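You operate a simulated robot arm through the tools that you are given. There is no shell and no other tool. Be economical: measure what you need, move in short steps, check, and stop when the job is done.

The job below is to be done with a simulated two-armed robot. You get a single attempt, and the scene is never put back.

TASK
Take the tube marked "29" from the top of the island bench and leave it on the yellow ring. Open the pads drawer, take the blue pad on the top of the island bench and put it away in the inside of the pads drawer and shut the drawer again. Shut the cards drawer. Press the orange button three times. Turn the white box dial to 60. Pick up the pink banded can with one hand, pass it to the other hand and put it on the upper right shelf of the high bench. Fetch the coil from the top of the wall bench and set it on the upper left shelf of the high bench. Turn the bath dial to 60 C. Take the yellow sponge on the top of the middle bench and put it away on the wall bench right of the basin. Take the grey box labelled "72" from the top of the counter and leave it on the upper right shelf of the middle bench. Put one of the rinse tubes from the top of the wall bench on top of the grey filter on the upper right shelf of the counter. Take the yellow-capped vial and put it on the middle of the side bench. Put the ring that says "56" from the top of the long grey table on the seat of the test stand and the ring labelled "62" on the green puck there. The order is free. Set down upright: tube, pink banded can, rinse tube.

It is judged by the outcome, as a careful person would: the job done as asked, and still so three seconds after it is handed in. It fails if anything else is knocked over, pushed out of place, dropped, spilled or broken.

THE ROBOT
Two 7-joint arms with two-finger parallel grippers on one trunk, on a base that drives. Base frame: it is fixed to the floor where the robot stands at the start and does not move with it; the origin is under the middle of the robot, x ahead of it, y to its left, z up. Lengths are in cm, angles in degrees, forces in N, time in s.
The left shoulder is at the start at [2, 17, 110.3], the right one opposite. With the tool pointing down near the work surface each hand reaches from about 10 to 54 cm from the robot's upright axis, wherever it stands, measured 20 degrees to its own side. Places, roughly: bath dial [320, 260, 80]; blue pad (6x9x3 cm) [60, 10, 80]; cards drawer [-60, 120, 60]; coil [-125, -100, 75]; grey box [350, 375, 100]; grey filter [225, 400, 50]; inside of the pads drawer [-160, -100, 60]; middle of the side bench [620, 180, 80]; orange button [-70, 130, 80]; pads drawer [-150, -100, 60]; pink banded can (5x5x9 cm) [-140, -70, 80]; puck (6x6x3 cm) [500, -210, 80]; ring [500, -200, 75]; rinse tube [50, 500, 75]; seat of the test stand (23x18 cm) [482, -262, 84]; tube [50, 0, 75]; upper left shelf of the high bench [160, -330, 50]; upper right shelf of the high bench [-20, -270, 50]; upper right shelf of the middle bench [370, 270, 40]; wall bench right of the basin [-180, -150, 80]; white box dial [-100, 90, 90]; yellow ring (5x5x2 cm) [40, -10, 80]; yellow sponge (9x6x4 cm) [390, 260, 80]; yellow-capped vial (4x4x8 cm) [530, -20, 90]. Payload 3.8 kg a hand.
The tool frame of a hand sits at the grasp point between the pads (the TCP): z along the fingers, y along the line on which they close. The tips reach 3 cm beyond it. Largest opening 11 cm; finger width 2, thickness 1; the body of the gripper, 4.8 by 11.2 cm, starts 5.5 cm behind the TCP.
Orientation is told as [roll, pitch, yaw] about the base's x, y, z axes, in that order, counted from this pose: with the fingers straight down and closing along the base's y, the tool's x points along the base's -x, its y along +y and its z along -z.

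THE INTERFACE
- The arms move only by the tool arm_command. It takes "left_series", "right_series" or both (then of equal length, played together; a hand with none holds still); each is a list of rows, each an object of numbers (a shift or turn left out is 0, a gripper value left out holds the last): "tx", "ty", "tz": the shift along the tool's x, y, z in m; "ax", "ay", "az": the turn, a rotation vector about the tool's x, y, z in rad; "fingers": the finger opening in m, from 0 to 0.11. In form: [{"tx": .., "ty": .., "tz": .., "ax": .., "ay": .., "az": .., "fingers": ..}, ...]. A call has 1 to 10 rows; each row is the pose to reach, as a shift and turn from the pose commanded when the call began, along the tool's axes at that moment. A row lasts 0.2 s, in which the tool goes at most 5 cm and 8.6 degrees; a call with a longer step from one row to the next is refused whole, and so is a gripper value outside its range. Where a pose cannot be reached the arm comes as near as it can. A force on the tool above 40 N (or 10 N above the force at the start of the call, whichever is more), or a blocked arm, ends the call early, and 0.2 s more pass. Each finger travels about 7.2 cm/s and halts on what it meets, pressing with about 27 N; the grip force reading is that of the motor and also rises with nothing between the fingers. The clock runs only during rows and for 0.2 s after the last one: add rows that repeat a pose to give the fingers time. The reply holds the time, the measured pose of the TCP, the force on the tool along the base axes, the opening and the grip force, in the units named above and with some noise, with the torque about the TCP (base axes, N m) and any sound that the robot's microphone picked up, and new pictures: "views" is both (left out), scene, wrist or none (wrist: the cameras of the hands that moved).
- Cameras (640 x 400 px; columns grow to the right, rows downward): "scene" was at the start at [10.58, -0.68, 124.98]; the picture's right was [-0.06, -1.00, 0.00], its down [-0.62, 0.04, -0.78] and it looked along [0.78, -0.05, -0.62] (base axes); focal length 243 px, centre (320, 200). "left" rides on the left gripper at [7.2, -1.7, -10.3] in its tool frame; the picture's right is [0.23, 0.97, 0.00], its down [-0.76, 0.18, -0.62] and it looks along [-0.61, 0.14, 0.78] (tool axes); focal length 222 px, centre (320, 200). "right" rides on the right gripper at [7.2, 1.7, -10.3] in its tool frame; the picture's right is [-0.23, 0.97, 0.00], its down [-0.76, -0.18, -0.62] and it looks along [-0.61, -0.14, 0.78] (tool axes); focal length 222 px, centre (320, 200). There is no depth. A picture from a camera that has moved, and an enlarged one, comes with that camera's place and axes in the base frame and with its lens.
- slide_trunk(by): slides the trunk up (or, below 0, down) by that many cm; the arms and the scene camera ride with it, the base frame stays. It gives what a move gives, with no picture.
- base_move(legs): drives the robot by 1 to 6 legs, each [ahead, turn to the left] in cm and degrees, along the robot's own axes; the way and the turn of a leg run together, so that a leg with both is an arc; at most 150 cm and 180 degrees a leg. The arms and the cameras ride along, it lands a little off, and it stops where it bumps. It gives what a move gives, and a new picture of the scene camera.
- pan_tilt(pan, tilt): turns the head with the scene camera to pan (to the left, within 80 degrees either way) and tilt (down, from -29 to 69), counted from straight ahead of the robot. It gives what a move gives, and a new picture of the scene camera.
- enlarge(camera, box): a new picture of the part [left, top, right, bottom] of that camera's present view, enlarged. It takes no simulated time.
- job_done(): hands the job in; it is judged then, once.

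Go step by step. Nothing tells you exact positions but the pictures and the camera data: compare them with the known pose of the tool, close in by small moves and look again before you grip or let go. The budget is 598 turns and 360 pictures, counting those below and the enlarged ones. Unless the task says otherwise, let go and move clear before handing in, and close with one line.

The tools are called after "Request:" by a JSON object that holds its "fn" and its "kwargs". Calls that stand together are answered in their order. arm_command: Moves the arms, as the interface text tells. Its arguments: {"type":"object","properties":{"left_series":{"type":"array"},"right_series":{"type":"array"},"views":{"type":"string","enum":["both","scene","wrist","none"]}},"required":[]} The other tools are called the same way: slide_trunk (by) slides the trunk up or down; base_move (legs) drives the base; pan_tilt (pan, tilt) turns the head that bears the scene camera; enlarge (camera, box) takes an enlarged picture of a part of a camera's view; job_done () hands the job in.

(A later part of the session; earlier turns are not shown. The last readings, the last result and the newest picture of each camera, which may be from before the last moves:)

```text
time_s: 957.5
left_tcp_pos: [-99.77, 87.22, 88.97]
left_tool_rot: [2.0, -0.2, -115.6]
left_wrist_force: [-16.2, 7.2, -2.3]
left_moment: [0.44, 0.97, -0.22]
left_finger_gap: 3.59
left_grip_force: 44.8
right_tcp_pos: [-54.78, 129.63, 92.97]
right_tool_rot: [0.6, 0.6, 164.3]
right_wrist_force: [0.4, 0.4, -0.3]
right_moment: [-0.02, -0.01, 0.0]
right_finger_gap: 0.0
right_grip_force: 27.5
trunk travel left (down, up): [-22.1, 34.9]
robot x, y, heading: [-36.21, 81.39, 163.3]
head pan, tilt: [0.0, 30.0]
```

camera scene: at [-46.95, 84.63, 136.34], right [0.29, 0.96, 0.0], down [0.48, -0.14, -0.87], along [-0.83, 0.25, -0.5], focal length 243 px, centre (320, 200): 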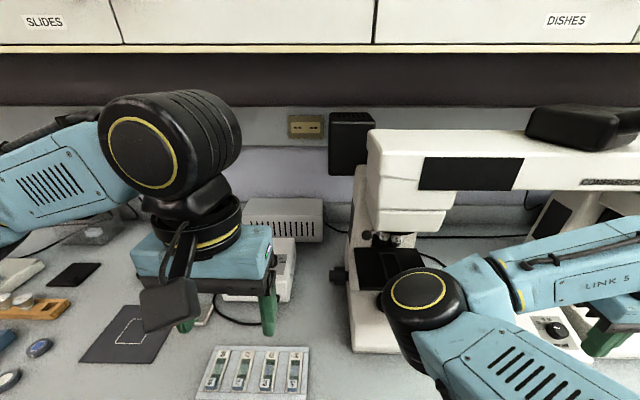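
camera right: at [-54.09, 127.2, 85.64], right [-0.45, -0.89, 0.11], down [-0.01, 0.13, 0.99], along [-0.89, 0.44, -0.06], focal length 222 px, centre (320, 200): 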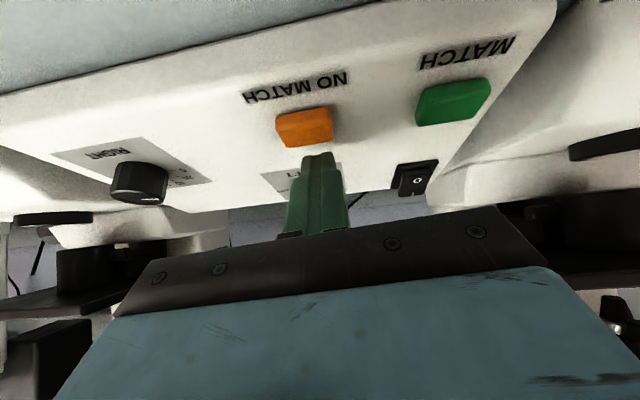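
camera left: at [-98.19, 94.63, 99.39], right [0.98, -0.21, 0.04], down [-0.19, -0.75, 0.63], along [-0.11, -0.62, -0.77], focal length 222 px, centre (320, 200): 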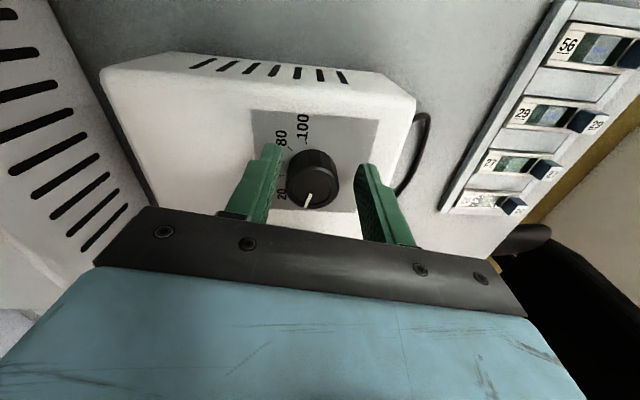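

Gripped (3.6 cm). Turn clockwise.

Request:
{"fn": "arm_command", "kwargs": {"left_series": [{"az": 0.1}, {"az": 0.2}, {"az": 0.3}, {"az": 0.4}, {"az": 0.5}, {"az": 0.6}, {"az": 0.7}, {"az": 0.8}, {"az": 0.9}, {"az": 1.0}], "views": "none"}}

Request:
{"fn": "arm_command", "kwargs": {"left_series": [{"az": 0.1}, {"az": 0.2}, {"az": 0.3}, {"az": 0.4}, {"az": 0.5}, {"az": 0.58}], "views": "wrist"}}

```text
time_s: 959.6
left_tcp_pos: [-99.15, 86.4, 89.02]
left_tool_rot: [2.2, 2.3, -168.9]
left_wrist_force: [11.6, -10.1, 9.7]
left_moment: [0.19, -0.79, 0.12]
left_finger_gap: 3.6
left_grip_force: 44.8
left hand out of reach, approached as far as the arm can: row 8
right_tcp_pos: [-54.46, 129.51, 93.14]
right_tool_rot: [0.6, 0.3, 164.3]
right_wrist_force: [-0.4, -0.6, 0.7]
right_moment: [0.0, 0.0, -0.01]
right_finger_gap: 0.01
right_grip_force: 27.1
trunk travel left (down, up): [-22.1, 34.9]
robot x, y, heading: [-36.21, 81.43, 163.4]
head pan, tilt: [0.0, 30.0]
stopped in row 10 (left hand): the force on the tool passed its limit at 41 N (the readings are from after the stop); the commanded pose is now the measured one
```

```text
time_s: 961.0
left_tcp_pos: [-99.32, 85.88, 88.99]
left_tool_rot: [1.2, 3.5, 159.6]
left_wrist_force: [7.2, -9.9, 9.9]
left_moment: [-0.1, -1.23, 0.07]
left_finger_gap: 3.59
left_grip_force: 44.7
right_tcp_pos: [-54.45, 129.44, 93.14]
right_tool_rot: [0.5, 0.3, 164.3]
right_wrist_force: [-0.7, -0.1, 0.1]
right_moment: [-0.03, 0.01, -0.02]
right_finger_gap: 0.0
right_grip_force: 26.6
trunk travel left (down, up): [-22.1, 34.9]
robot x, y, heading: [-36.06, 81.62, 163.5]
head pan, tilt: [0.0, 30.0]
stopped in row 6 (left hand): the force on the tool passed its limit at 42 N (the readings are from after the stop); the commanded pose is now the measured one
camera left: at [-92.38, 85.42, 99.84], right [-0.13, -0.99, 0.04], down [-0.81, 0.12, 0.58], along [-0.58, 0.05, -0.81], focal length 222 px, centre (320, 200)
```

left: 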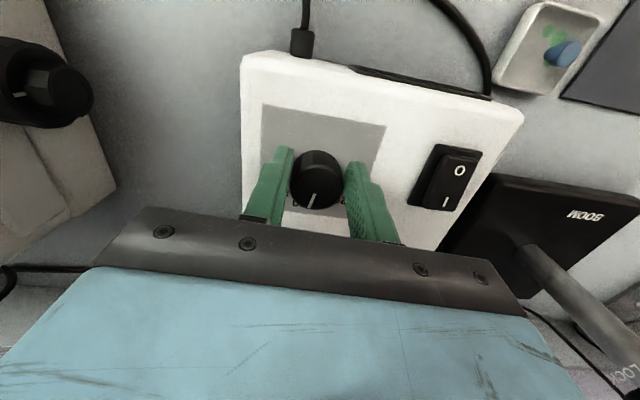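

Request:
{"fn": "enlarge", "kwargs": {"camera": "left", "box": [260, 120, 380, 220]}}

```text
4.00 times, centred on (320, 170) of left
camera zoom: at [-92.38, 85.42, 99.84], right [-0.13, -0.99, 0.04], down [-0.81, 0.12, 0.58], along [-0.58, 0.05, -0.81], focal length 888 px, centre (320, 320)
```

zoom: 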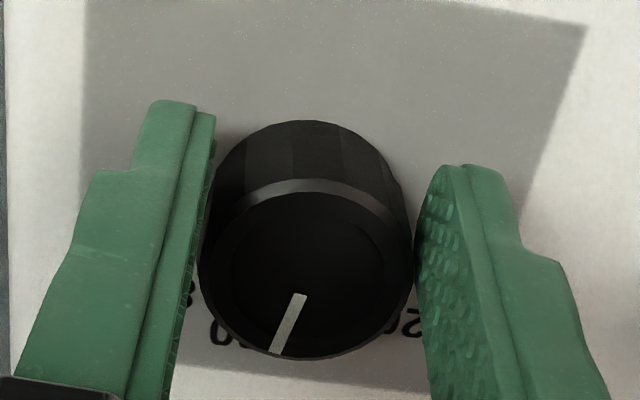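

The pointer is about 4–5° short of 60. Turn a touch more, release, and verify.

Request:
{"fn": "arm_command", "kwargs": {"left_series": [{"az": 0.05}, {"az": 0.1}, {"az": 0.1}], "views": "none"}}

Request:
{"fn": "arm_command", "kwargs": {"left_series": [{"fingers": 0.045}, {"fingers": 0.055}, {"tz": -0.03}, {"tz": -0.06}, {"tz": -0.08}], "views": "none"}}

Request:
{"fn": "enlarge", "kwargs": {"camera": "left", "box": [270, 90, 390, 190]}}

```text
time_s: 961.8
left_tcp_pos: [-99.32, 85.64, 88.95]
left_tool_rot: [0.7, 3.3, 153.8]
left_wrist_force: [10.0, -18.2, 14.2]
left_moment: [-0.1, -0.7, 0.11]
left_finger_gap: 3.56
left_grip_force: 45.2
right_tcp_pos: [-54.4, 129.49, 93.1]
right_tool_rot: [0.7, 0.4, 164.3]
right_wrist_force: [1.3, -0.4, 0.4]
right_moment: [0.01, 0.01, -0.02]
right_finger_gap: 0.0
right_grip_force: 26.9
trunk travel left (down, up): [-22.1, 34.9]
robot x, y, heading: [-35.79, 81.48, 163.6]
head pan, tilt: [0.0, 30.0]
```

```text
time_s: 963.0
left_tcp_pos: [-99.36, 85.94, 96.98]
left_tool_rot: [0.6, 3.5, 153.7]
left_wrist_force: [0.9, 1.3, 0.0]
left_moment: [-0.02, 0.01, 0.07]
left_finger_gap: 5.47
left_grip_force: 0.1
left hand out of reach, approached as far as the arm can: row 4, 5
right_tcp_pos: [-54.46, 129.65, 93.13]
right_tool_rot: [0.6, 0.4, 164.3]
right_wrist_force: [-0.2, -0.2, -0.7]
right_moment: [-0.02, 0.0, 0.02]
right_finger_gap: 0.02
right_grip_force: 27.6
trunk travel left (down, up): [-22.1, 34.9]
robot x, y, heading: [-36.06, 81.36, 163.3]
head pan, tilt: [0.0, 30.0]
```

```text
4.00 times, centred on (330, 140) of left
camera zoom: at [-92.61, 84.81, 107.81], right [-0.23, -0.97, 0.03], down [-0.79, 0.2, 0.58], along [-0.57, 0.11, -0.82], focal length 888 px, centre (280, 440)
```

zoom: 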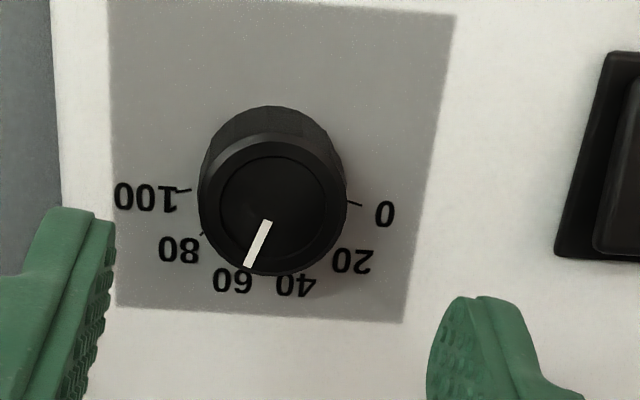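

The pointer is exactly on 60. Now I'll retract the left hand, back off, and tuck the right arm before going for the sponge.

Request:
{"fn": "arm_command", "kwargs": {"left_series": [{"tz": -0.03, "tx": 0.03, "az": -0.05}, {"tz": -0.05, "tx": 0.07, "az": -0.1}, {"tz": -0.05, "tx": 0.11, "az": -0.15}, {"tz": -0.05, "tx": 0.15, "az": -0.15}, {"tz": -0.05, "tx": 0.19, "az": -0.15}, {"tz": -0.05, "tx": 0.23, "az": -0.15}, {"tz": -0.05, "tx": 0.27, "az": -0.15}], "views": "none"}}

Request:
{"fn": "base_move", "kwargs": {"legs": [[-61, 0]]}}

Request:
{"fn": "arm_command", "kwargs": {"right_series": [{"ty": 0.03}, {"ty": 0.06}, {"ty": 0.09}, {"ty": 0.12}, {"ty": 0.15}], "views": "none"}}

```text
time_s: 964.6
left_tcp_pos: [-97.87, 86.09, 107.05]
left_tool_rot: [1.3, 3.4, 162.5]
left_wrist_force: [0.4, 0.4, 0.1]
left_moment: [0.0, -0.01, -0.01]
left_finger_gap: 5.5
left_grip_force: 0.0
left hand out of reach, approached as far as the arm can: row 1, 2, 3, 4, 5, 6, 7
right_tcp_pos: [-54.7, 129.48, 93.0]
right_tool_rot: [0.6, 0.4, 164.3]
right_wrist_force: [-0.5, -0.7, 0.4]
right_moment: [0.01, 0.0, 0.03]
right_finger_gap: 0.0
right_grip_force: 26.8
trunk travel left (down, up): [-22.1, 34.9]
robot x, y, heading: [-36.11, 81.25, 163.6]
head pan, tilt: [0.0, 30.0]
```

```text
time_s: 968.0
left_tcp_pos: [-38.5, 68.53, 107.17]
left_tool_rot: [1.4, 3.3, 162.4]
left_wrist_force: [-0.4, -0.2, 0.4]
left_moment: [-0.05, -0.01, 0.03]
left_finger_gap: 5.49
left_grip_force: 0.1
right_tcp_pos: [4.67, 111.97, 92.99]
right_tool_rot: [0.7, 0.4, 164.3]
right_wrist_force: [0.3, 0.9, -0.2]
right_moment: [0.0, 0.0, 0.02]
right_finger_gap: 0.01
right_grip_force: 26.9
trunk travel left (down, up): [-22.1, 34.9]
robot x, y, heading: [22.81, 63.92, 163.7]
head pan, tilt: [0.0, 30.0]
camera scene: at [12.39, 66.98, 128.35], right [0.28, 0.96, 0.0], down [0.48, -0.14, -0.87], along [-0.83, 0.25, -0.5], focal length 243 px, centre (320, 200)
```

scene: 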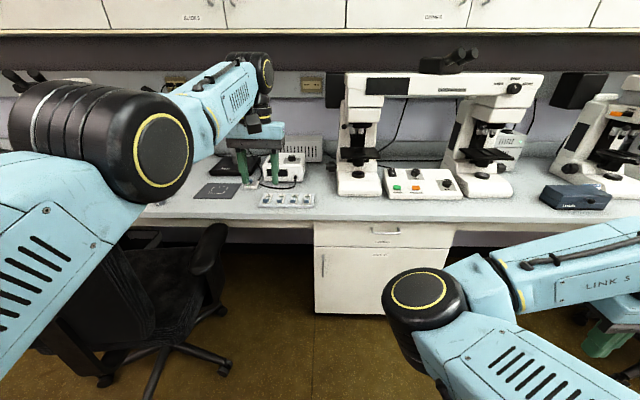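

```text
time_s: 969.2
left_tcp_pos: [-38.6, 68.5, 107.09]
left_tool_rot: [1.3, 3.5, 162.4]
left_wrist_force: [-0.6, -0.2, -0.7]
left_moment: [0.01, 0.0, -0.02]
left_finger_gap: 5.53
left_grip_force: 0.0
right_tcp_pos: [4.31, 111.92, 93.1]
right_tool_rot: [0.6, 0.5, 164.4]
right_wrist_force: [0.0, 0.2, 0.5]
right_moment: [0.02, 0.0, -0.01]
right_finger_gap: 0.02
right_grip_force: 26.8
right hand out of reach, approached as far as the arm can: row 1, 2, 3, 4, 5
trunk travel left (down, up): [-22.1, 34.9]
robot x, y, heading: [23.05, 64.0, 163.6]
head pan, tilt: [0.0, 30.0]
```

Both arms are at full-stretch; I'll raise the trunk for clearance and use the sideways swing to fold them in.

Request:
{"fn": "slide_trunk", "kwargs": {"by": 34}}

Request:
{"fn": "arm_command", "kwargs": {"left_series": [{"ty": 0.045, "tx": 0.01}, {"ty": 0.09, "tx": 0.02}, {"ty": 0.135, "tx": 0.03}, {"ty": 0.18, "tx": 0.03}, {"ty": 0.225, "tx": 0.03}, {"ty": 0.27, "tx": 0.03}, {"ty": 0.315, "tx": 0.03}, {"ty": 0.36, "tx": 0.03}, {"ty": 0.405, "tx": 0.03}, {"ty": 0.45, "tx": 0.03}], "right_series": [{"ty": -0.03}, {"ty": -0.06}, {"ty": -0.1}, {"ty": -0.14}, {"ty": -0.18}, {"ty": -0.22}, {"ty": -0.26}, {"ty": -0.3}, {"ty": -0.3}, {"ty": -0.3}], "views": "none"}}

```text
time_s: 972.6
left_tcp_pos: [-38.56, 68.39, 141.05]
left_tool_rot: [1.3, 3.3, 162.4]
left_wrist_force: [0.0, 0.6, 0.6]
left_moment: [-0.01, 0.0, -0.03]
left_finger_gap: 5.51
left_grip_force: 0.1
right_tcp_pos: [4.31, 112.02, 127.06]
right_tool_rot: [0.6, 0.4, 164.3]
right_wrist_force: [0.6, 0.5, 0.8]
right_moment: [0.0, -0.02, 0.0]
right_finger_gap: 0.01
right_grip_force: 27.7
trunk travel left (down, up): [-56.1, 0.9]
robot x, y, heading: [23.16, 63.98, 163.3]
head pan, tilt: [0.0, 30.0]
```

```text
time_s: 974.8
left_tcp_pos: [-43.33, 25.54, 141.06]
left_tool_rot: [1.3, 3.3, 162.3]
left_wrist_force: [-1.1, -0.7, 0.7]
left_moment: [-0.01, 0.04, -0.02]
left_finger_gap: 5.51
left_grip_force: 0.1
left hand out of reach, approached as far as the arm can: row 1, 2, 3, 4, 5, 6, 8, 9, 10
right_tcp_pos: [12.68, 140.79, 126.6]
right_tool_rot: [0.5, 0.3, 164.4]
right_wrist_force: [0.1, 0.6, 0.3]
right_moment: [0.0, 0.05, 0.01]
right_finger_gap: 0.05
right_grip_force: 26.5
trunk travel left (down, up): [-56.1, 0.9]
robot x, y, heading: [23.13, 64.05, 163.6]
head pan, tilt: [0.0, 30.0]
```

Request:
{"fn": "arm_command", "kwargs": {"left_series": [{"ty": -0.03}, {"ty": -0.06}, {"ty": -0.09}, {"ty": -0.12}, {"ty": -0.135}, {"ty": -0.135, "tx": 0.02}, {"ty": -0.135, "tx": 0.02}, {"ty": -0.135, "tx": 0.02}, {"ty": -0.16, "tx": 0.02}, {"ty": -0.2, "tx": 0.02}], "right_series": [{"tx": 0.02, "ty": 0.03}, {"tx": 0.03, "ty": 0.07}, {"tx": 0.03, "ty": 0.11}, {"tx": 0.03, "ty": 0.15}, {"tx": 0.03, "ty": 0.19}, {"tx": 0.03, "ty": 0.23}, {"tx": 0.03, "ty": 0.27}, {"tx": 0.03, "ty": 0.31}, {"tx": 0.03, "ty": 0.35}, {"tx": 0.03, "ty": 0.39}], "views": "none"}}

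```text
time_s: 977.0
left_tcp_pos: [-44.03, 29.35, 142.91]
left_tool_rot: [1.9, 1.7, 162.5]
left_wrist_force: [0.5, -0.5, 0.1]
left_moment: [0.02, -0.03, 0.01]
left_finger_gap: 5.51
left_grip_force: 0.2
left hand out of reach, approached as far as the arm can: row 1, 2, 3, 4, 5, 6, 7, 8, 9, 10
right_tcp_pos: [7.13, 111.07, 127.11]
right_tool_rot: [0.6, 0.4, 164.3]
right_wrist_force: [-0.6, 1.0, 0.6]
right_moment: [-0.03, 0.02, 0.01]
right_finger_gap: 0.01
right_grip_force: 27.3
right hand out of reach, approached as far as the arm can: row 8, 9, 10
trunk travel left (down, up): [-56.1, 0.9]
robot x, y, heading: [22.93, 64.16, 163.5]
head pan, tilt: [0.0, 30.0]
```

Request:
{"fn": "arm_command", "kwargs": {"left_series": [{"tx": -0.03, "ty": 0.03}, {"tx": -0.06, "ty": 0.06}, {"tx": -0.09, "ty": 0.09}, {"tx": -0.12, "ty": 0.12}, {"tx": -0.15, "ty": 0.15}, {"tx": -0.18, "ty": 0.19}, {"tx": -0.19, "ty": 0.23}, {"tx": -0.19, "ty": 0.27}, {"tx": -0.17, "ty": 0.3}, {"tx": -0.14, "ty": 0.32}], "views": "none"}}

```text
time_s: 979.2
left_tcp_pos: [-42.23, 20.62, 139.47]
left_tool_rot: [1.3, 3.4, 162.3]
left_wrist_force: [0.4, 0.4, 0.4]
left_moment: [-0.03, -0.01, 0.02]
left_finger_gap: 5.5
left_grip_force: 0.1
left hand out of reach, approached as far as the arm can: row 1, 2, 3, 4, 5, 6, 7, 8, 9, 10
right_tcp_pos: [7.2, 111.26, 127.24]
right_tool_rot: [0.7, 0.3, 164.3]
right_wrist_force: [-0.4, 0.4, 0.6]
right_moment: [-0.01, 0.04, -0.02]
right_finger_gap: 0.02
right_grip_force: 26.9
trunk travel left (down, up): [-56.1, 0.9]
robot x, y, heading: [23.12, 63.83, 163.3]
head pan, tilt: [0.0, 30.0]
```

Request:
{"fn": "arm_command", "kwargs": {"left_series": [{"ty": 0.03, "tx": 0.02}, {"ty": 0.06, "tx": 0.04}, {"ty": 0.09, "tx": 0.06}, {"ty": 0.12, "tx": 0.08}, {"ty": 0.15, "tx": 0.1}, {"ty": 0.15, "tx": 0.14}, {"ty": 0.15, "tx": 0.18}, {"ty": 0.13, "tx": 0.22}, {"ty": 0.1, "tx": 0.25}, {"ty": 0.06, "tx": 0.27}], "views": "none"}}

```text
time_s: 981.4
left_tcp_pos: [-25.29, -2.2, 145.44]
left_tool_rot: [1.1, 3.4, 162.3]
left_wrist_force: [0.7, -0.1, -0.8]
left_moment: [-0.03, -0.02, -0.01]
left_finger_gap: 5.5
left_grip_force: 0.1
left hand out of reach, approached as far as the arm can: row 1, 2, 3, 4, 5, 6, 7, 8, 9, 10
right_tcp_pos: [7.37, 111.1, 127.27]
right_tool_rot: [0.7, 0.3, 164.3]
right_wrist_force: [-0.1, 0.2, 0.1]
right_moment: [0.03, 0.01, 0.01]
right_finger_gap: 0.0
right_grip_force: 26.9
trunk travel left (down, up): [-56.1, 0.9]
robot x, y, heading: [23.4, 64.19, 163.4]
head pan, tilt: [0.0, 30.0]
```

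Request:
{"fn": "arm_command", "kwargs": {"left_series": [{"ay": -0.14}, {"ay": -0.28}, {"ay": -0.42}, {"ay": -0.56}, {"ay": -0.7}, {"ay": -0.84}, {"ay": -0.98}, {"ay": -1.12}, {"ay": -1.26}, {"ay": -1.4}], "views": "none"}}

Request:
{"fn": "arm_command", "kwargs": {"left_series": [{"az": -0.145}, {"az": -0.29}, {"az": -0.435}, {"az": -0.58}, {"az": -0.725}, {"az": -0.87}, {"az": -1.015}, {"az": -1.16}, {"az": -1.305}, {"az": -1.45}], "views": "none"}}

```text
time_s: 983.6
left_tcp_pos: [-28.96, -9.17, 145.36]
left_tool_rot: [5.1, -74.8, 157.3]
left_wrist_force: [-0.1, 0.0, 0.4]
left_moment: [-0.02, -0.01, -0.01]
left_finger_gap: 5.52
left_grip_force: 0.1
left hand out of reach, approached as far as the arm can: row 1, 2, 3, 4, 5, 6, 7, 8, 9, 10
right_tcp_pos: [7.36, 111.12, 127.1]
right_tool_rot: [0.8, 0.3, 164.3]
right_wrist_force: [0.5, -0.6, 1.6]
right_moment: [0.01, 0.03, 0.0]
right_finger_gap: 0.0
right_grip_force: 26.8
trunk travel left (down, up): [-56.1, 0.9]
robot x, y, heading: [23.24, 63.92, 163.6]
head pan, tilt: [0.0, 30.0]
```

```text
time_s: 985.8
left_tcp_pos: [-28.75, -9.3, 145.51]
left_tool_rot: [-76.7, -7.8, -109.4]
left_wrist_force: [-0.4, 0.1, 0.1]
left_moment: [-0.03, -0.02, -0.01]
left_finger_gap: 5.49
left_grip_force: 0.0
right_tcp_pos: [7.34, 111.13, 127.12]
right_tool_rot: [0.7, 0.4, 164.3]
right_wrist_force: [0.4, -0.3, 0.1]
right_moment: [0.0, 0.01, 0.01]
right_finger_gap: 0.0
right_grip_force: 27.4
trunk travel left (down, up): [-56.1, 0.9]
robot x, y, heading: [23.07, 63.91, 163.6]
head pan, tilt: [0.0, 30.0]
```

Reachable again in the level pose. Bring the hand in towards the front.

Request:
{"fn": "arm_command", "kwargs": {"left_series": [{"tx": 0.045, "tz": 0.01}, {"tx": 0.09, "tz": 0.025}, {"tx": 0.135, "tz": 0.04}, {"tx": 0.18, "tz": 0.055}, {"tx": 0.225, "tz": 0.07}, {"tx": 0.27, "tz": 0.085}, {"tx": 0.315, "tz": 0.1}, {"tx": 0.36, "tz": 0.115}, {"tx": 0.405, "tz": 0.13}, {"tx": 0.45, "tz": 0.145}], "views": "none"}}

Request:
{"fn": "arm_command", "kwargs": {"left_series": [{"tx": 0.04, "tz": 0.01, "ty": 0.01}, {"tx": 0.08, "tz": 0.02, "ty": 0.02}, {"tx": 0.12, "tz": 0.03, "ty": 0.04}, {"tx": 0.16, "tz": 0.03, "ty": 0.06}, {"tx": 0.2, "tz": 0.03, "ty": 0.06}], "views": "none"}}

```text
time_s: 988.0
left_tcp_pos: [-58.75, 21.72, 131.74]
left_tool_rot: [-76.7, -8.2, -109.2]
left_wrist_force: [-0.1, -0.1, 0.8]
left_moment: [0.0, -0.04, 0.03]
left_finger_gap: 5.52
left_grip_force: 0.0
left hand out of reach, approached as far as the arm can: row 1, 2, 3, 4, 5, 6, 7, 8, 9, 10
right_tcp_pos: [7.19, 111.33, 126.96]
right_tool_rot: [0.8, 0.4, 164.2]
right_wrist_force: [0.6, 0.6, -0.6]
right_moment: [-0.05, -0.01, -0.01]
right_finger_gap: 0.0
right_grip_force: 26.9
trunk travel left (down, up): [-56.1, 0.9]
robot x, y, heading: [23.43, 63.83, 163.4]
head pan, tilt: [0.0, 30.0]
```

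```text
time_s: 989.2
left_tcp_pos: [-60.04, 38.03, 118.67]
left_tool_rot: [-76.7, -8.0, -109.2]
left_wrist_force: [0.9, -0.1, -0.6]
left_moment: [-0.02, 0.02, 0.03]
left_finger_gap: 5.51
left_grip_force: 0.0
left hand out of reach, approached as far as the arm can: row 1, 2, 3, 4, 5
right_tcp_pos: [7.27, 111.29, 127.15]
right_tool_rot: [0.7, 0.4, 164.3]
right_wrist_force: [-0.2, 0.0, -0.2]
right_moment: [-0.01, 0.01, -0.01]
right_finger_gap: 0.0
right_grip_force: 26.7
trunk travel left (down, up): [-56.1, 0.9]
robot x, y, heading: [23.07, 64.24, 163.4]
head pan, tilt: [0.0, 30.0]
```

Request:
{"fn": "arm_command", "kwargs": {"left_series": [{"tx": -0.02, "ty": 0.03, "tz": -0.02}, {"tx": -0.04, "ty": 0.06, "tz": -0.05}, {"tx": -0.06, "ty": 0.09, "tz": -0.08}, {"tx": -0.08, "ty": 0.12, "tz": -0.11}, {"tx": -0.1, "ty": 0.15, "tz": -0.14}, {"tx": -0.12, "ty": 0.18, "tz": -0.17}, {"tx": -0.14, "ty": 0.21, "tz": -0.2}, {"tx": -0.16, "ty": 0.24, "tz": -0.2}, {"tx": -0.18, "ty": 0.27, "tz": -0.2}, {"tx": -0.2, "ty": 0.28, "tz": -0.2}], "views": "none"}}

```text
time_s: 989.8
left_tcp_pos: [-56.8, 32.5, 115.06]
left_tool_rot: [-77.7, -7.6, -109.9]
left_wrist_force: [0.3, 0.0, -0.4]
left_moment: [-0.02, 0.0, 0.0]
left_finger_gap: 5.51
left_grip_force: 0.1
left hand out of reach, approached as far as the arm can: row 2, 3
right_tcp_pos: [7.3, 111.29, 127.22]
right_tool_rot: [0.7, 0.4, 164.2]
right_wrist_force: [-1.2, 1.1, 0.8]
right_moment: [-0.01, -0.01, -0.03]
right_finger_gap: 0.0
right_grip_force: 26.6
trunk travel left (down, up): [-56.1, 0.9]
robot x, y, heading: [23.01, 63.94, 163.3]
head pan, tilt: [0.0, 30.0]
stopped in row 3 (left hand): the force on the tool passed its limit at 50 N (the readings are from after the stop); the commanded pose is now the measured one
```

Request:
{"fn": "arm_command", "kwargs": {"left_series": [{"tx": 0.02, "ty": -0.02, "tz": -0.01}, {"tx": 0.04, "ty": -0.03, "tz": -0.03}, {"tx": 0.06, "ty": -0.03, "tz": -0.05}, {"tx": 0.08, "ty": -0.03, "tz": -0.07}, {"tx": 0.1, "ty": -0.03, "tz": -0.09}, {"tx": 0.12, "ty": -0.03, "tz": -0.11}, {"tx": 0.14, "ty": -0.03, "tz": -0.13}, {"tx": 0.16, "ty": -0.03, "tz": -0.15}, {"tx": 0.18, "ty": -0.03, "tz": -0.17}, {"tx": 0.2, "ty": -0.03, "tz": -0.19}], "views": "none"}}

```text
time_s: 992.0
left_tcp_pos: [-53.27, 41.47, 106.07]
left_tool_rot: [-77.8, -7.5, -109.8]
left_wrist_force: [-0.3, 0.6, 0.1]
left_moment: [0.0, 0.05, 0.0]
left_finger_gap: 5.52
left_grip_force: 0.1
left hand out of reach, approached as far as the arm can: row 1, 2, 3, 4, 5, 6, 7, 8, 9, 10
right_tcp_pos: [7.41, 111.16, 127.22]
right_tool_rot: [0.8, 0.4, 164.2]
right_wrist_force: [0.3, 0.0, 0.1]
right_moment: [-0.02, -0.01, 0.0]
right_finger_gap: 0.02
right_grip_force: 27.3
trunk travel left (down, up): [-56.1, 0.9]
robot x, y, heading: [23.2, 63.97, 163.5]
head pan, tilt: [0.0, 30.0]
```

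Request:
{"fn": "arm_command", "kwargs": {"left_series": [{"ty": -0.03}, {"ty": -0.06}, {"ty": -0.09}, {"ty": -0.12}, {"ty": -0.15}, {"ty": -0.18}, {"ty": -0.21}, {"ty": -0.24}, {"ty": -0.27}, {"ty": -0.3}], "views": "none"}}

```text
time_s: 994.2
left_tcp_pos: [-64.69, 48.33, 134.48]
left_tool_rot: [-77.8, -7.6, -109.8]
left_wrist_force: [-0.3, -0.8, 0.3]
left_moment: [0.0, 0.01, 0.02]
left_finger_gap: 5.5
left_grip_force: 0.2
left hand out of reach, approached as far as the arm can: row 1, 2, 3, 4, 5, 6, 7, 8, 9, 10
right_tcp_pos: [7.36, 111.18, 127.08]
right_tool_rot: [0.8, 0.4, 164.2]
right_wrist_force: [-0.3, 0.2, 0.5]
right_moment: [0.01, -0.05, 0.03]
right_finger_gap: 0.0
right_grip_force: 26.8
trunk travel left (down, up): [-56.1, 0.9]
robot x, y, heading: [23.38, 63.59, 163.3]
head pan, tilt: [0.0, 30.0]
```

Request:
{"fn": "arm_command", "kwargs": {"left_series": [{"tx": 0.02, "ty": -0.015, "tz": 0.025}, {"tx": 0.04, "ty": -0.03, "tz": 0.05}, {"tx": 0.06, "ty": -0.045, "tz": 0.075}, {"tx": 0.08, "ty": -0.06, "tz": 0.1}, {"tx": 0.1, "ty": -0.075, "tz": 0.125}, {"tx": 0.12, "ty": -0.09, "tz": 0.15}, {"tx": 0.14, "ty": -0.105, "tz": 0.175}, {"tx": 0.16, "ty": -0.12, "tz": 0.2}, {"tx": 0.18, "ty": -0.135, "tz": 0.22}, {"tx": 0.2, "ty": -0.15, "tz": 0.23}], "views": "none"}}

Request:
{"fn": "arm_command", "kwargs": {"left_series": [{"tx": -0.02, "ty": 0.03, "tz": -0.02}, {"tx": -0.04, "ty": 0.06, "tz": -0.05}, {"tx": -0.06, "ty": 0.09, "tz": -0.08}, {"tx": -0.08, "ty": 0.12, "tz": -0.11}, {"tx": -0.1, "ty": 0.15, "tz": -0.14}, {"tx": -0.12, "ty": 0.18, "tz": -0.17}, {"tx": -0.14, "ty": 0.21, "tz": -0.2}, {"tx": -0.16, "ty": 0.24, "tz": -0.23}, {"tx": -0.18, "ty": 0.27, "tz": -0.26}, {"tx": -0.2, "ty": 0.28, "tz": -0.28}], "views": "none"}}

```text
time_s: 996.4
left_tcp_pos: [-61.63, 69.24, 143.58]
left_tool_rot: [-77.8, -7.6, -109.8]
left_wrist_force: [-0.4, -1.3, 0.0]
left_moment: [-0.02, 0.02, -0.03]
left_finger_gap: 5.52
left_grip_force: 0.1
left hand out of reach, approached as far as the arm can: row 1, 2, 3, 4, 5, 6, 7, 8, 9, 10
right_tcp_pos: [7.34, 111.23, 127.07]
right_tool_rot: [0.8, 0.4, 164.2]
right_wrist_force: [0.2, -0.7, -0.6]
right_moment: [-0.03, 0.0, 0.02]
right_finger_gap: 0.0
right_grip_force: 27.1
trunk travel left (down, up): [-56.1, 0.9]
robot x, y, heading: [23.1, 64.17, 163.7]
head pan, tilt: [0.0, 30.0]
```

```text
time_s: 998.6
left_tcp_pos: [-37.36, 35.78, 124.16]
left_tool_rot: [-77.9, -7.5, -109.9]
left_wrist_force: [-0.1, 0.0, -0.1]
left_moment: [-0.02, 0.0, -0.03]
left_finger_gap: 5.5
left_grip_force: 0.1
right_tcp_pos: [7.41, 111.1, 127.16]
right_tool_rot: [0.6, 0.5, 164.2]
right_wrist_force: [0.1, 0.5, -0.5]
right_moment: [0.02, 0.0, 0.01]
right_finger_gap: 0.0
right_grip_force: 26.8
trunk travel left (down, up): [-56.1, 0.9]
robot x, y, heading: [23.33, 64.04, 163.5]
head pan, tilt: [0.0, 30.0]
```

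The left arm popped back into the good branch. Fold it to tool-down.

Request:
{"fn": "arm_command", "kwargs": {"left_series": [{"ax": -0.0806, "ay": 0.0806, "az": 0.0806, "tx": 0.02}, {"ax": -0.1612, "ay": 0.1612, "az": 0.1612, "tz": -0.01, "tx": 0.04}, {"ax": -0.2418, "ay": 0.2418, "az": 0.2418, "tz": -0.02, "tx": 0.06}, {"ax": -0.3224, "ay": 0.3224, "az": 0.3224, "tz": -0.04, "tx": 0.08}, {"ax": -0.403, "ay": 0.403, "az": 0.403, "tz": -0.06, "tx": 0.1}, {"ax": -0.4836, "ay": 0.4836, "az": 0.4836, "tz": -0.08, "tx": 0.12}, {"ax": -0.5642, "ay": 0.5642, "az": 0.5642, "tz": -0.1, "tx": 0.14}, {"ax": -0.6448, "ay": 0.6448, "az": 0.6448, "tz": -0.12, "tx": 0.16}, {"ax": -0.7254, "ay": 0.7254, "az": 0.7254, "tz": -0.13, "tx": 0.18}, {"ax": -0.806, "ay": 0.806, "az": 0.806, "tz": -0.13, "tx": 0.2}], "views": "none"}}

Request:
{"fn": "arm_command", "kwargs": {"left_series": [{"ax": -0.0806, "ay": 0.0806, "az": 0.0806}, {"ax": -0.1612, "ay": 0.1612, "az": 0.1612}, {"ax": -0.2418, "ay": 0.2418, "az": 0.2418}, {"ax": -0.3224, "ay": 0.3224, "az": 0.3224}, {"ax": -0.403, "ay": 0.403, "az": 0.403}], "views": "none"}}

```text
time_s: 1000.8
left_tcp_pos: [-18.84, 50.8, 124.35]
left_tool_rot: [-15.3, -9.3, -174.0]
left_wrist_force: [0.7, 0.1, -0.4]
left_moment: [0.01, 0.03, 0.02]
left_finger_gap: 5.49
left_grip_force: 0.1
right_tcp_pos: [7.27, 111.13, 127.22]
right_tool_rot: [0.7, 0.4, 164.3]
right_wrist_force: [-0.8, 0.8, -0.8]
right_moment: [-0.02, -0.03, -0.01]
right_finger_gap: 0.01
right_grip_force: 26.8
trunk travel left (down, up): [-56.1, 0.9]
robot x, y, heading: [23.02, 63.77, 163.3]
head pan, tilt: [0.0, 30.0]
```

```text
time_s: 1002.0
left_tcp_pos: [-18.91, 50.49, 124.42]
left_tool_rot: [7.8, 12.2, 161.8]
left_wrist_force: [0.2, 0.9, -0.2]
left_moment: [-0.01, -0.01, 0.0]
left_finger_gap: 5.49
left_grip_force: 0.1
right_tcp_pos: [7.37, 111.24, 127.15]
right_tool_rot: [0.6, 0.3, 164.2]
right_wrist_force: [0.0, 0.1, -0.2]
right_moment: [-0.02, 0.02, -0.03]
right_finger_gap: 0.0
right_grip_force: 27.3
trunk travel left (down, up): [-56.1, 0.9]
robot x, y, heading: [23.22, 63.93, 163.5]
head pan, tilt: [0.0, 30.0]
```

Request:
{"fn": "arm_command", "kwargs": {"left_series": [{"ax": 0.068, "ay": -0.106, "az": -0.014, "ty": -0.03, "tx": 0.02}, {"ax": 0.136, "ay": -0.213, "az": -0.028, "ty": -0.06, "tx": 0.04}, {"ax": 0.136, "ay": -0.213, "az": -0.028, "ty": -0.08, "tx": 0.05}], "views": "none"}}

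Request:
{"fn": "base_move", "kwargs": {"legs": [[0, -91], [150, 0], [68, 0], [0, -90], [150, 0], [70, 0]]}}

```text
time_s: 1002.8
left_tcp_pos: [-11.53, 56.6, 124.19]
left_tool_rot: [-0.1, -0.2, 162.7]
left_wrist_force: [-1.2, -0.7, 0.1]
left_moment: [0.04, 0.0, 0.01]
left_finger_gap: 5.5
left_grip_force: 0.0
right_tcp_pos: [7.22, 111.32, 127.04]
right_tool_rot: [0.7, 0.4, 164.2]
right_wrist_force: [-0.6, 0.3, 0.3]
right_moment: [-0.05, -0.01, 0.0]
right_finger_gap: 0.03
right_grip_force: 27.2
trunk travel left (down, up): [-56.1, 0.9]
robot x, y, heading: [22.97, 63.99, 163.3]
head pan, tilt: [0.0, 30.0]
```

```text
time_s: 1031.7
left_tcp_pos: [330.41, 219.08, 124.32]
left_tool_rot: [-0.1, -0.1, -16.3]
left_wrist_force: [-0.6, 0.3, -0.2]
left_moment: [-0.03, 0.0, 0.01]
left_finger_gap: 5.52
left_grip_force: 0.0
right_tcp_pos: [312.72, 164.06, 127.28]
right_tool_rot: [0.7, 0.3, -14.6]
right_wrist_force: [-0.3, -0.2, -0.1]
right_moment: [-0.01, 0.01, 0.0]
right_finger_gap: 0.02
right_grip_force: 27.2
trunk travel left (down, up): [-56.1, 0.9]
robot x, y, heading: [296.32, 210.57, -15.3]
head pan, tilt: [0.0, 30.0]
camera scene: at [306.59, 207.75, 162.34], right [-0.27, -0.96, 0.0], down [-0.48, 0.13, -0.87], along [0.83, -0.23, -0.5], focal length 243 px, centre (320, 200)
```

scene: 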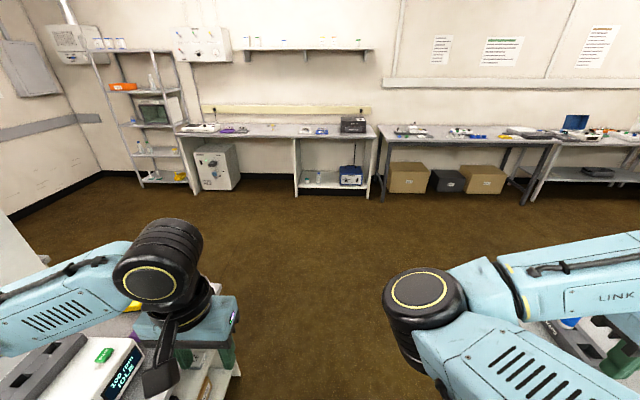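

Clean passage. Continue to the east end of the middle bench for the sponge.

Request:
{"fn": "base_move", "kwargs": {"legs": [[0, -3], [150, 0], [4, 0], [0, 90], [80, 0], [0, 90]]}}

```text
time_s: 1051.5
left_tcp_pos: [437.18, 230.47, 124.31]
left_tool_rot: [-0.2, -0.1, 156.0]
left_wrist_force: [-1.1, 0.4, -0.3]
left_moment: [0.0, 0.03, 0.03]
left_finger_gap: 5.48
left_grip_force: 0.1
right_tcp_pos: [462.22, 282.62, 127.13]
right_tool_rot: [0.7, 0.4, 157.6]
right_wrist_force: [-0.2, 0.6, -0.2]
right_moment: [-0.02, 0.0, -0.02]
right_finger_gap: 0.0
right_grip_force: 27.5
trunk travel left (down, up): [-56.1, 0.9]
robot x, y, heading: [472.12, 233.82, 157.0]
head pan, tilt: [0.0, 30.0]
camera scene: at [462.15, 238.15, 162.34], right [0.39, 0.92, 0.0], down [0.46, -0.2, -0.87], along [-0.8, 0.34, -0.5], focal length 243 px, centre (320, 200)
```

scene: 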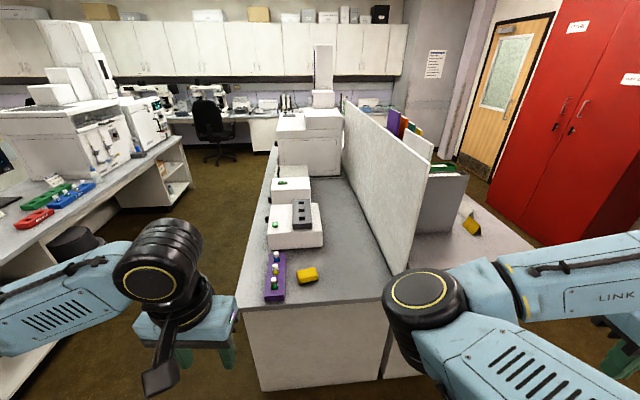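

The sponge is ahead at about [387, 264], long side across. I'll drive in 38 cm, lower the trunk and bring the left hand over it, rotated 83°.

Request:
{"fn": "base_move", "kwargs": {"legs": [[38, 0]]}}

Request:
{"fn": "slide_trunk", "kwargs": {"by": -32}}

Request:
{"fn": "arm_command", "kwargs": {"left_series": [{"tx": -0.02, "ty": -0.01, "az": -0.145, "fingers": 0.09}, {"tx": -0.04, "ty": -0.02, "az": -0.29}, {"tx": -0.06, "ty": -0.03, "az": -0.435}, {"tx": -0.08, "ty": -0.04, "az": -0.58}, {"tx": -0.1, "ty": -0.05, "az": -0.725}, {"tx": -0.12, "ty": -0.06, "az": -0.87}, {"tx": -0.14, "ty": -0.075, "az": -1.015}, {"tx": -0.165, "ty": -0.09, "az": -1.16}, {"tx": -0.19, "ty": -0.1, "az": -1.305}, {"tx": -0.21, "ty": -0.107, "az": -1.45}], "views": "wrist"}}

```text
time_s: 1054.0
left_tcp_pos: [401.65, 245.79, 124.28]
left_tool_rot: [0.0, 0.0, 155.7]
left_wrist_force: [-0.3, -0.4, -0.2]
left_moment: [0.0, 0.01, -0.03]
left_finger_gap: 5.5
left_grip_force: 0.0
right_tcp_pos: [426.75, 297.92, 127.25]
right_tool_rot: [0.6, 0.4, 157.4]
right_wrist_force: [-0.2, -0.5, 0.1]
right_moment: [-0.02, 0.0, 0.03]
right_finger_gap: 0.01
right_grip_force: 26.8
trunk travel left (down, up): [-56.1, 0.9]
robot x, y, heading: [436.96, 249.45, 156.4]
head pan, tilt: [0.0, 30.0]
camera scene: at [426.6, 253.48, 162.35], right [0.4, 0.92, 0.0], down [0.46, -0.2, -0.87], along [-0.8, 0.34, -0.5], focal length 243 px, centre (320, 200)
```

scene: 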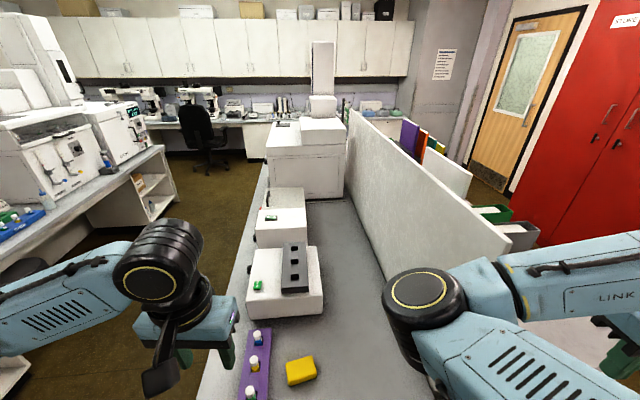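

```text
time_s: 1057.2
left_tcp_pos: [401.54, 245.86, 92.35]
left_tool_rot: [-0.1, 0.0, 155.8]
left_wrist_force: [1.1, 0.2, -0.6]
left_moment: [-0.01, 0.02, 0.03]
left_finger_gap: 5.49
left_grip_force: 0.1
right_tcp_pos: [426.93, 298.03, 95.15]
right_tool_rot: [0.7, 0.5, 157.4]
right_wrist_force: [0.1, -0.2, -0.3]
right_moment: [0.0, -0.03, 0.03]
right_finger_gap: 0.0
right_grip_force: 27.2
trunk travel left (down, up): [-24.1, 32.9]
robot x, y, heading: [437.09, 249.39, 156.3]
head pan, tilt: [0.0, 30.0]
```

```text
time_s: 1059.4
left_tcp_pos: [387.05, 264.42, 92.39]
left_tool_rot: [-0.1, 0.0, -121.0]
left_wrist_force: [0.0, 0.5, -0.4]
left_moment: [0.02, 0.02, -0.04]
left_finger_gap: 9.01
left_grip_force: 0.0
right_tcp_pos: [426.78, 297.97, 95.22]
right_tool_rot: [0.7, 0.3, 157.5]
right_wrist_force: [0.3, 0.4, 0.2]
right_moment: [0.01, 0.01, 0.0]
right_finger_gap: 0.0
right_grip_force: 26.8
trunk travel left (down, up): [-24.1, 32.9]
robot x, y, heading: [437.06, 249.38, 156.6]
head pan, tilt: [0.0, 30.0]
camera left: at [389.34, 271.49, 102.87], right [0.95, -0.31, 0.0], down [-0.24, -0.75, 0.62], along [-0.19, -0.59, -0.78], focal length 222 px, centre (320, 200)
```

left: 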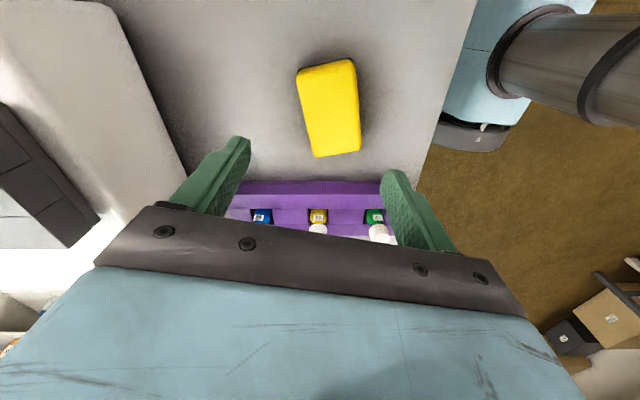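

The sponge is centred at [388.2, 264.4, 77.8]. I'll turn 17° more to align, descend and grip it.

Request:
{"fn": "arm_command", "kwargs": {"left_series": [{"tx": 0.006, "ty": 0.01, "az": -0.14}, {"tx": 0.006, "ty": 0.01, "az": -0.28, "tz": 0.03}, {"tx": 0.006, "ty": 0.01, "az": -0.3, "tz": 0.07}, {"tx": 0.006, "ty": 0.01, "az": -0.3, "tz": 0.11}, {"tx": 0.006, "ty": 0.01, "az": -0.3, "tz": 0.14}, {"tx": 0.006, "ty": 0.01, "az": -0.3, "tz": 0.148}], "views": "none"}}

Request:
{"fn": "arm_command", "kwargs": {"left_series": [{"fingers": 0.07}, {"fingers": 0.055}, {"fingers": 0.045}, {"fingers": 0.04}, {"fingers": 0.04}], "views": "none"}}

Request:
{"fn": "arm_command", "kwargs": {"left_series": [{"tz": -0.04}, {"tz": -0.08}, {"tz": -0.12}, {"tz": -0.16}, {"tz": -0.2}], "views": "wrist"}}

```text
time_s: 1060.7
left_tcp_pos: [387.89, 264.18, 79.11]
left_tool_rot: [-0.6, 0.4, -104.0]
left_wrist_force: [6.8, -8.4, 16.7]
left_moment: [-0.6, -1.07, -0.19]
left_finger_gap: 9.43
left_grip_force: 4.3
right_tcp_pos: [426.92, 297.65, 95.23]
right_tool_rot: [0.6, 0.4, 157.6]
right_wrist_force: [-0.7, -0.4, 0.1]
right_moment: [-0.01, -0.01, -0.05]
right_finger_gap: 0.0
right_grip_force: 26.8
trunk travel left (down, up): [-24.1, 32.9]
robot x, y, heading: [436.7, 249.38, 156.7]
head pan, tilt: [0.0, 30.0]
stopped in row 6 (left hand): the force on the tool passed its limit at 48 N (the readings are from after the stop); the commanded pose is now the measured one
```

```text
time_s: 1061.9
left_tcp_pos: [388.07, 264.37, 79.03]
left_tool_rot: [-0.7, 0.5, -104.0]
left_wrist_force: [16.7, 0.2, 21.8]
left_moment: [-0.39, -1.25, 0.37]
left_finger_gap: 6.01
left_grip_force: 27.2
right_tcp_pos: [427.0, 297.87, 95.19]
right_tool_rot: [0.7, 0.2, 157.3]
right_wrist_force: [0.7, 0.3, 0.0]
right_moment: [0.0, 0.0, 0.0]
right_finger_gap: 0.01
right_grip_force: 26.9
trunk travel left (down, up): [-24.1, 32.9]
robot x, y, heading: [436.8, 249.16, 156.5]
head pan, tilt: [0.0, 30.0]
```

```text
time_s: 1063.1
left_tcp_pos: [387.96, 263.88, 98.95]
left_tool_rot: [-0.6, 0.3, -103.9]
left_wrist_force: [0.2, 0.1, 0.8]
left_moment: [-0.02, 0.0, -0.02]
left_finger_gap: 5.93
left_grip_force: 27.2
right_tcp_pos: [426.83, 298.01, 95.2]
right_tool_rot: [0.8, 0.4, 157.5]
right_wrist_force: [-0.2, 0.3, -0.4]
right_moment: [0.01, 0.01, -0.02]
right_finger_gap: 0.0
right_grip_force: 26.6
trunk travel left (down, up): [-24.1, 32.9]
robot x, y, heading: [437.0, 249.39, 156.8]
head pan, tilt: [0.0, 30.0]
camera left: at [388.29, 271.32, 109.45], right [1.0, -0.01, -0.01], down [-0.01, -0.79, 0.62], along [-0.01, -0.62, -0.79], focal length 222 px, centre (320, 200)
```

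left: 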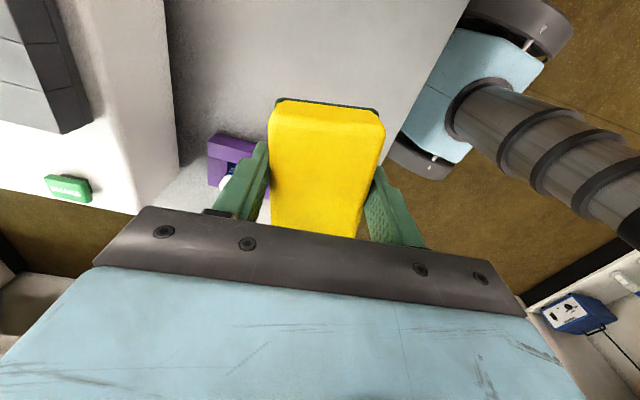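

The sponge is held. I'll retract, raise the trunk, and take the open southern route towards the basin.

Request:
{"fn": "arm_command", "kwargs": {"left_series": [{"ty": 0.04, "tx": -0.02, "az": 0.05}, {"ty": 0.08, "tx": -0.04, "az": 0.1}, {"ty": 0.12, "tx": -0.06, "az": 0.15}, {"ty": 0.16, "tx": -0.08, "az": 0.17}, {"ty": 0.2, "tx": -0.1, "az": 0.17}], "views": "none"}}

Request:
{"fn": "slide_trunk", "kwargs": {"by": 30}}

Request:
{"fn": "base_move", "kwargs": {"legs": [[-104, 0], [0, 95], [150, 0], [150, 0], [150, 0], [50, 0]]}}

```text
time_s: 1064.3
left_tcp_pos: [400.59, 248.65, 97.0]
left_tool_rot: [-0.7, 0.4, -113.7]
left_wrist_force: [-0.2, -0.5, -0.5]
left_moment: [0.0, -0.01, 0.01]
left_finger_gap: 5.89
left_grip_force: 26.6
left hand out of reach, approached as far as the arm can: row 4, 5
right_tcp_pos: [426.72, 297.84, 95.23]
right_tool_rot: [0.5, 0.4, 157.7]
right_wrist_force: [-0.3, -0.4, 0.7]
right_moment: [-0.01, -0.02, 0.01]
right_finger_gap: 0.0
right_grip_force: 27.5
trunk travel left (down, up): [-24.1, 32.9]
robot x, y, heading: [437.12, 249.09, 156.8]
head pan, tilt: [0.0, 30.0]
```

```text
time_s: 1067.3
left_tcp_pos: [400.54, 248.84, 127.05]
left_tool_rot: [-0.6, 0.3, -113.8]
left_wrist_force: [-0.6, -0.4, -0.7]
left_moment: [0.03, -0.01, 0.03]
left_finger_gap: 5.85
left_grip_force: 26.7
right_tcp_pos: [426.82, 297.97, 125.25]
right_tool_rot: [0.7, 0.5, 157.6]
right_wrist_force: [-0.8, 0.7, 0.3]
right_moment: [-0.02, -0.01, 0.0]
right_finger_gap: 0.01
right_grip_force: 26.9
trunk travel left (down, up): [-54.1, 2.9]
robot x, y, heading: [437.07, 249.17, 156.8]
head pan, tilt: [0.0, 30.0]
```

```text
time_s: 1100.1
left_tcp_pos: [368.29, -294.85, 127.03]
left_tool_rot: [-0.6, 0.4, -20.1]
left_wrist_force: [-0.6, -1.0, -0.1]
left_moment: [-0.01, 0.01, -0.01]
left_finger_gap: 5.7
left_grip_force: 27.4
right_tcp_pos: [317.55, -271.96, 125.25]
right_tool_rot: [0.7, 0.4, -108.9]
right_wrist_force: [-0.3, -0.1, -0.2]
right_moment: [-0.01, 0.02, -0.03]
right_finger_gap: 0.0
right_grip_force: 26.8
trunk travel left (down, up): [-54.1, 2.9]
robot x, y, heading: [365.23, -258.38, -109.6]
head pan, tilt: [0.0, 30.0]
camera scene: at [361.63, -269.3, 160.34], right [-0.94, 0.34, 0.0], down [0.17, 0.47, -0.87], along [-0.29, -0.82, -0.5], focal length 243 px, centre (320, 200)
```

scene: 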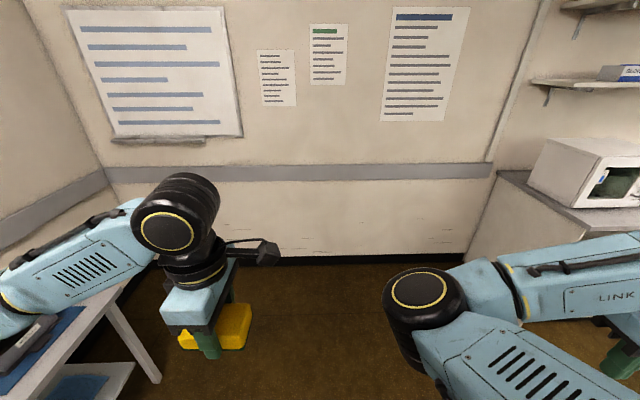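

Request:
{"fn": "base_move", "kwargs": {"legs": [[40, 0], [0, -89], [150, 0], [150, 0], [130, 0]]}}

```text
time_s: 1126.5
left_tcp_pos: [-86.57, -148.99, 127.05]
left_tool_rot: [-0.7, 0.2, -110.1]
left_wrist_force: [0.0, -0.9, 0.0]
left_moment: [0.0, 0.03, -0.01]
left_finger_gap: 5.67
left_grip_force: 26.7
right_tcp_pos: [-63.34, -98.31, 125.22]
right_tool_rot: [0.7, 0.5, 161.2]
right_wrist_force: [-0.2, 0.4, 0.0]
right_moment: [0.0, 0.0, 0.03]
right_finger_gap: 0.04
right_grip_force: 27.0
trunk travel left (down, up): [-54.1, 2.9]
robot x, y, heading: [-50.21, -146.14, 160.5]
head pan, tilt: [0.0, 30.0]
camera scene: at [-60.8, -142.72, 160.34], right [0.34, 0.94, 0.0], down [0.47, -0.17, -0.87], along [-0.82, 0.29, -0.5], focal length 243 px, centre (320, 200)
```

scene: 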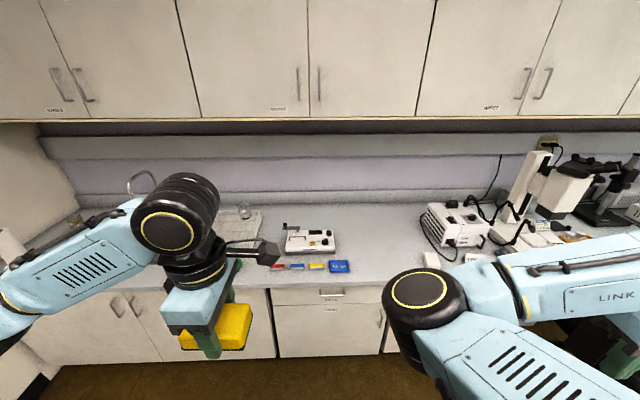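

I can see the basin's tap at left. The free spot between the basin and the green block is at about [-164, -170]. I'll move so the left hand faces it.

Request:
{"fn": "base_move", "kwargs": {"legs": [[0, 42], [65, 0], [0, -42]]}}

Request:
{"fn": "slide_trunk", "kwargs": {"by": -24}}

Request:
{"fn": "arm_command", "kwargs": {"left_series": [{"ty": -0.04}, {"ty": -0.08}, {"ty": -0.12}], "views": "wrist"}}

```text
time_s: 1134.0
left_tcp_pos: [-145.71, -173.32, 127.06]
left_tool_rot: [-0.6, 0.4, -110.2]
left_wrist_force: [0.3, -0.4, -0.7]
left_moment: [0.0, 0.02, -0.01]
left_finger_gap: 5.69
left_grip_force: 26.8
right_tcp_pos: [-122.57, -122.76, 125.18]
right_tool_rot: [0.7, 0.3, 161.0]
right_wrist_force: [0.3, -0.2, 0.1]
right_moment: [0.05, -0.02, -0.02]
right_finger_gap: 0.0
right_grip_force: 26.5
trunk travel left (down, up): [-54.1, 2.9]
robot x, y, heading: [-109.43, -170.78, 160.4]
head pan, tilt: [0.0, 30.0]
camera scene: at [-119.97, -167.16, 160.34], right [0.34, 0.94, 0.0], down [0.47, -0.17, -0.87], along [-0.82, 0.29, -0.5], focal length 243 px, centre (320, 200)
```

scene: 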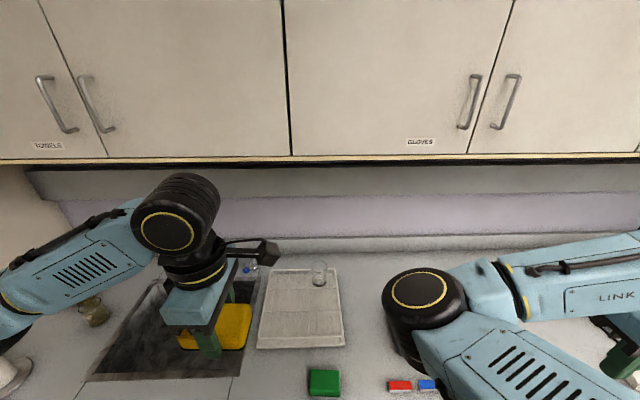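

```text
time_s: 1136.5
left_tcp_pos: [-145.66, -173.43, 103.04]
left_tool_rot: [-0.6, 0.3, -110.2]
left_wrist_force: [-0.4, 0.4, -0.4]
left_moment: [0.0, 0.0, -0.01]
left_finger_gap: 5.68
left_grip_force: 26.5
right_tcp_pos: [-122.56, -122.9, 101.3]
right_tool_rot: [0.7, 0.4, 161.1]
right_wrist_force: [0.3, -0.5, 0.0]
right_moment: [-0.02, -0.01, -0.03]
right_finger_gap: 0.0
right_grip_force: 27.2
trunk travel left (down, up): [-30.1, 26.9]
robot x, y, heading: [-109.38, -170.67, 160.4]
head pan, tilt: [0.0, 30.0]
```

```text
time_s: 1137.3
left_tcp_pos: [-156.9, -169.24, 103.13]
left_tool_rot: [-0.5, 0.3, -110.2]
left_wrist_force: [-0.4, -0.1, 0.0]
left_moment: [0.02, 0.01, -0.02]
left_finger_gap: 5.69
left_grip_force: 27.0
right_tcp_pos: [-122.58, -122.73, 101.1]
right_tool_rot: [0.7, 0.4, 161.1]
right_wrist_force: [0.0, 1.1, 0.0]
right_moment: [-0.05, 0.0, -0.01]
right_finger_gap: 0.0
right_grip_force: 26.7
trunk travel left (down, up): [-30.1, 26.9]
robot x, y, heading: [-109.35, -171.16, 160.3]
head pan, tilt: [0.0, 30.0]
camera left: at [-155.8, -161.87, 113.67], right [0.99, -0.12, -0.01], down [-0.09, -0.78, 0.62], along [-0.08, -0.61, -0.79], focal length 222 px, centre (320, 200)
```

left: 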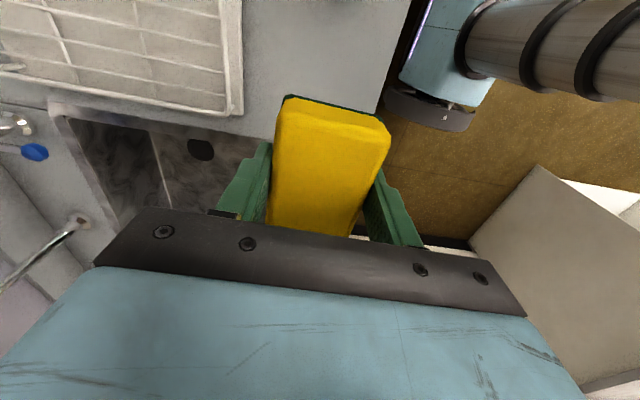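

The spot under the sponge is clear: right beside the basin, 6 cm from its edge, in front of the drying rack. I'll lower to contact.

Request:
{"fn": "arm_command", "kwargs": {"left_series": [{"tz": 0.045}, {"tz": 0.09}, {"tz": 0.135}, {"tz": 0.18}, {"tz": 0.215}, {"tz": 0.228}, {"tz": 0.235}, {"tz": 0.241}, {"tz": 0.247}, {"tz": 0.253}], "views": "none"}}

```text
time_s: 1139.3
left_tcp_pos: [-157.1, -169.21, 78.95]
left_tool_rot: [-0.5, 0.3, -110.2]
left_wrist_force: [12.1, -8.9, 20.8]
left_moment: [-0.68, -1.04, 0.03]
left_finger_gap: 5.72
left_grip_force: 27.1
right_tcp_pos: [-122.44, -122.97, 101.23]
right_tool_rot: [0.7, 0.3, 161.1]
right_wrist_force: [-0.5, -0.4, 0.3]
right_moment: [0.0, 0.01, 0.03]
right_finger_gap: 0.02
right_grip_force: 26.7
trunk travel left (down, up): [-30.1, 26.9]
robot x, y, heading: [-109.35, -170.54, 160.4]
head pan, tilt: [0.0, 30.0]
stopped in row 10 (left hand): the force on the tool passed its limit at 50 N (the readings are from after the stop); the commanded pose is now the measured one
```

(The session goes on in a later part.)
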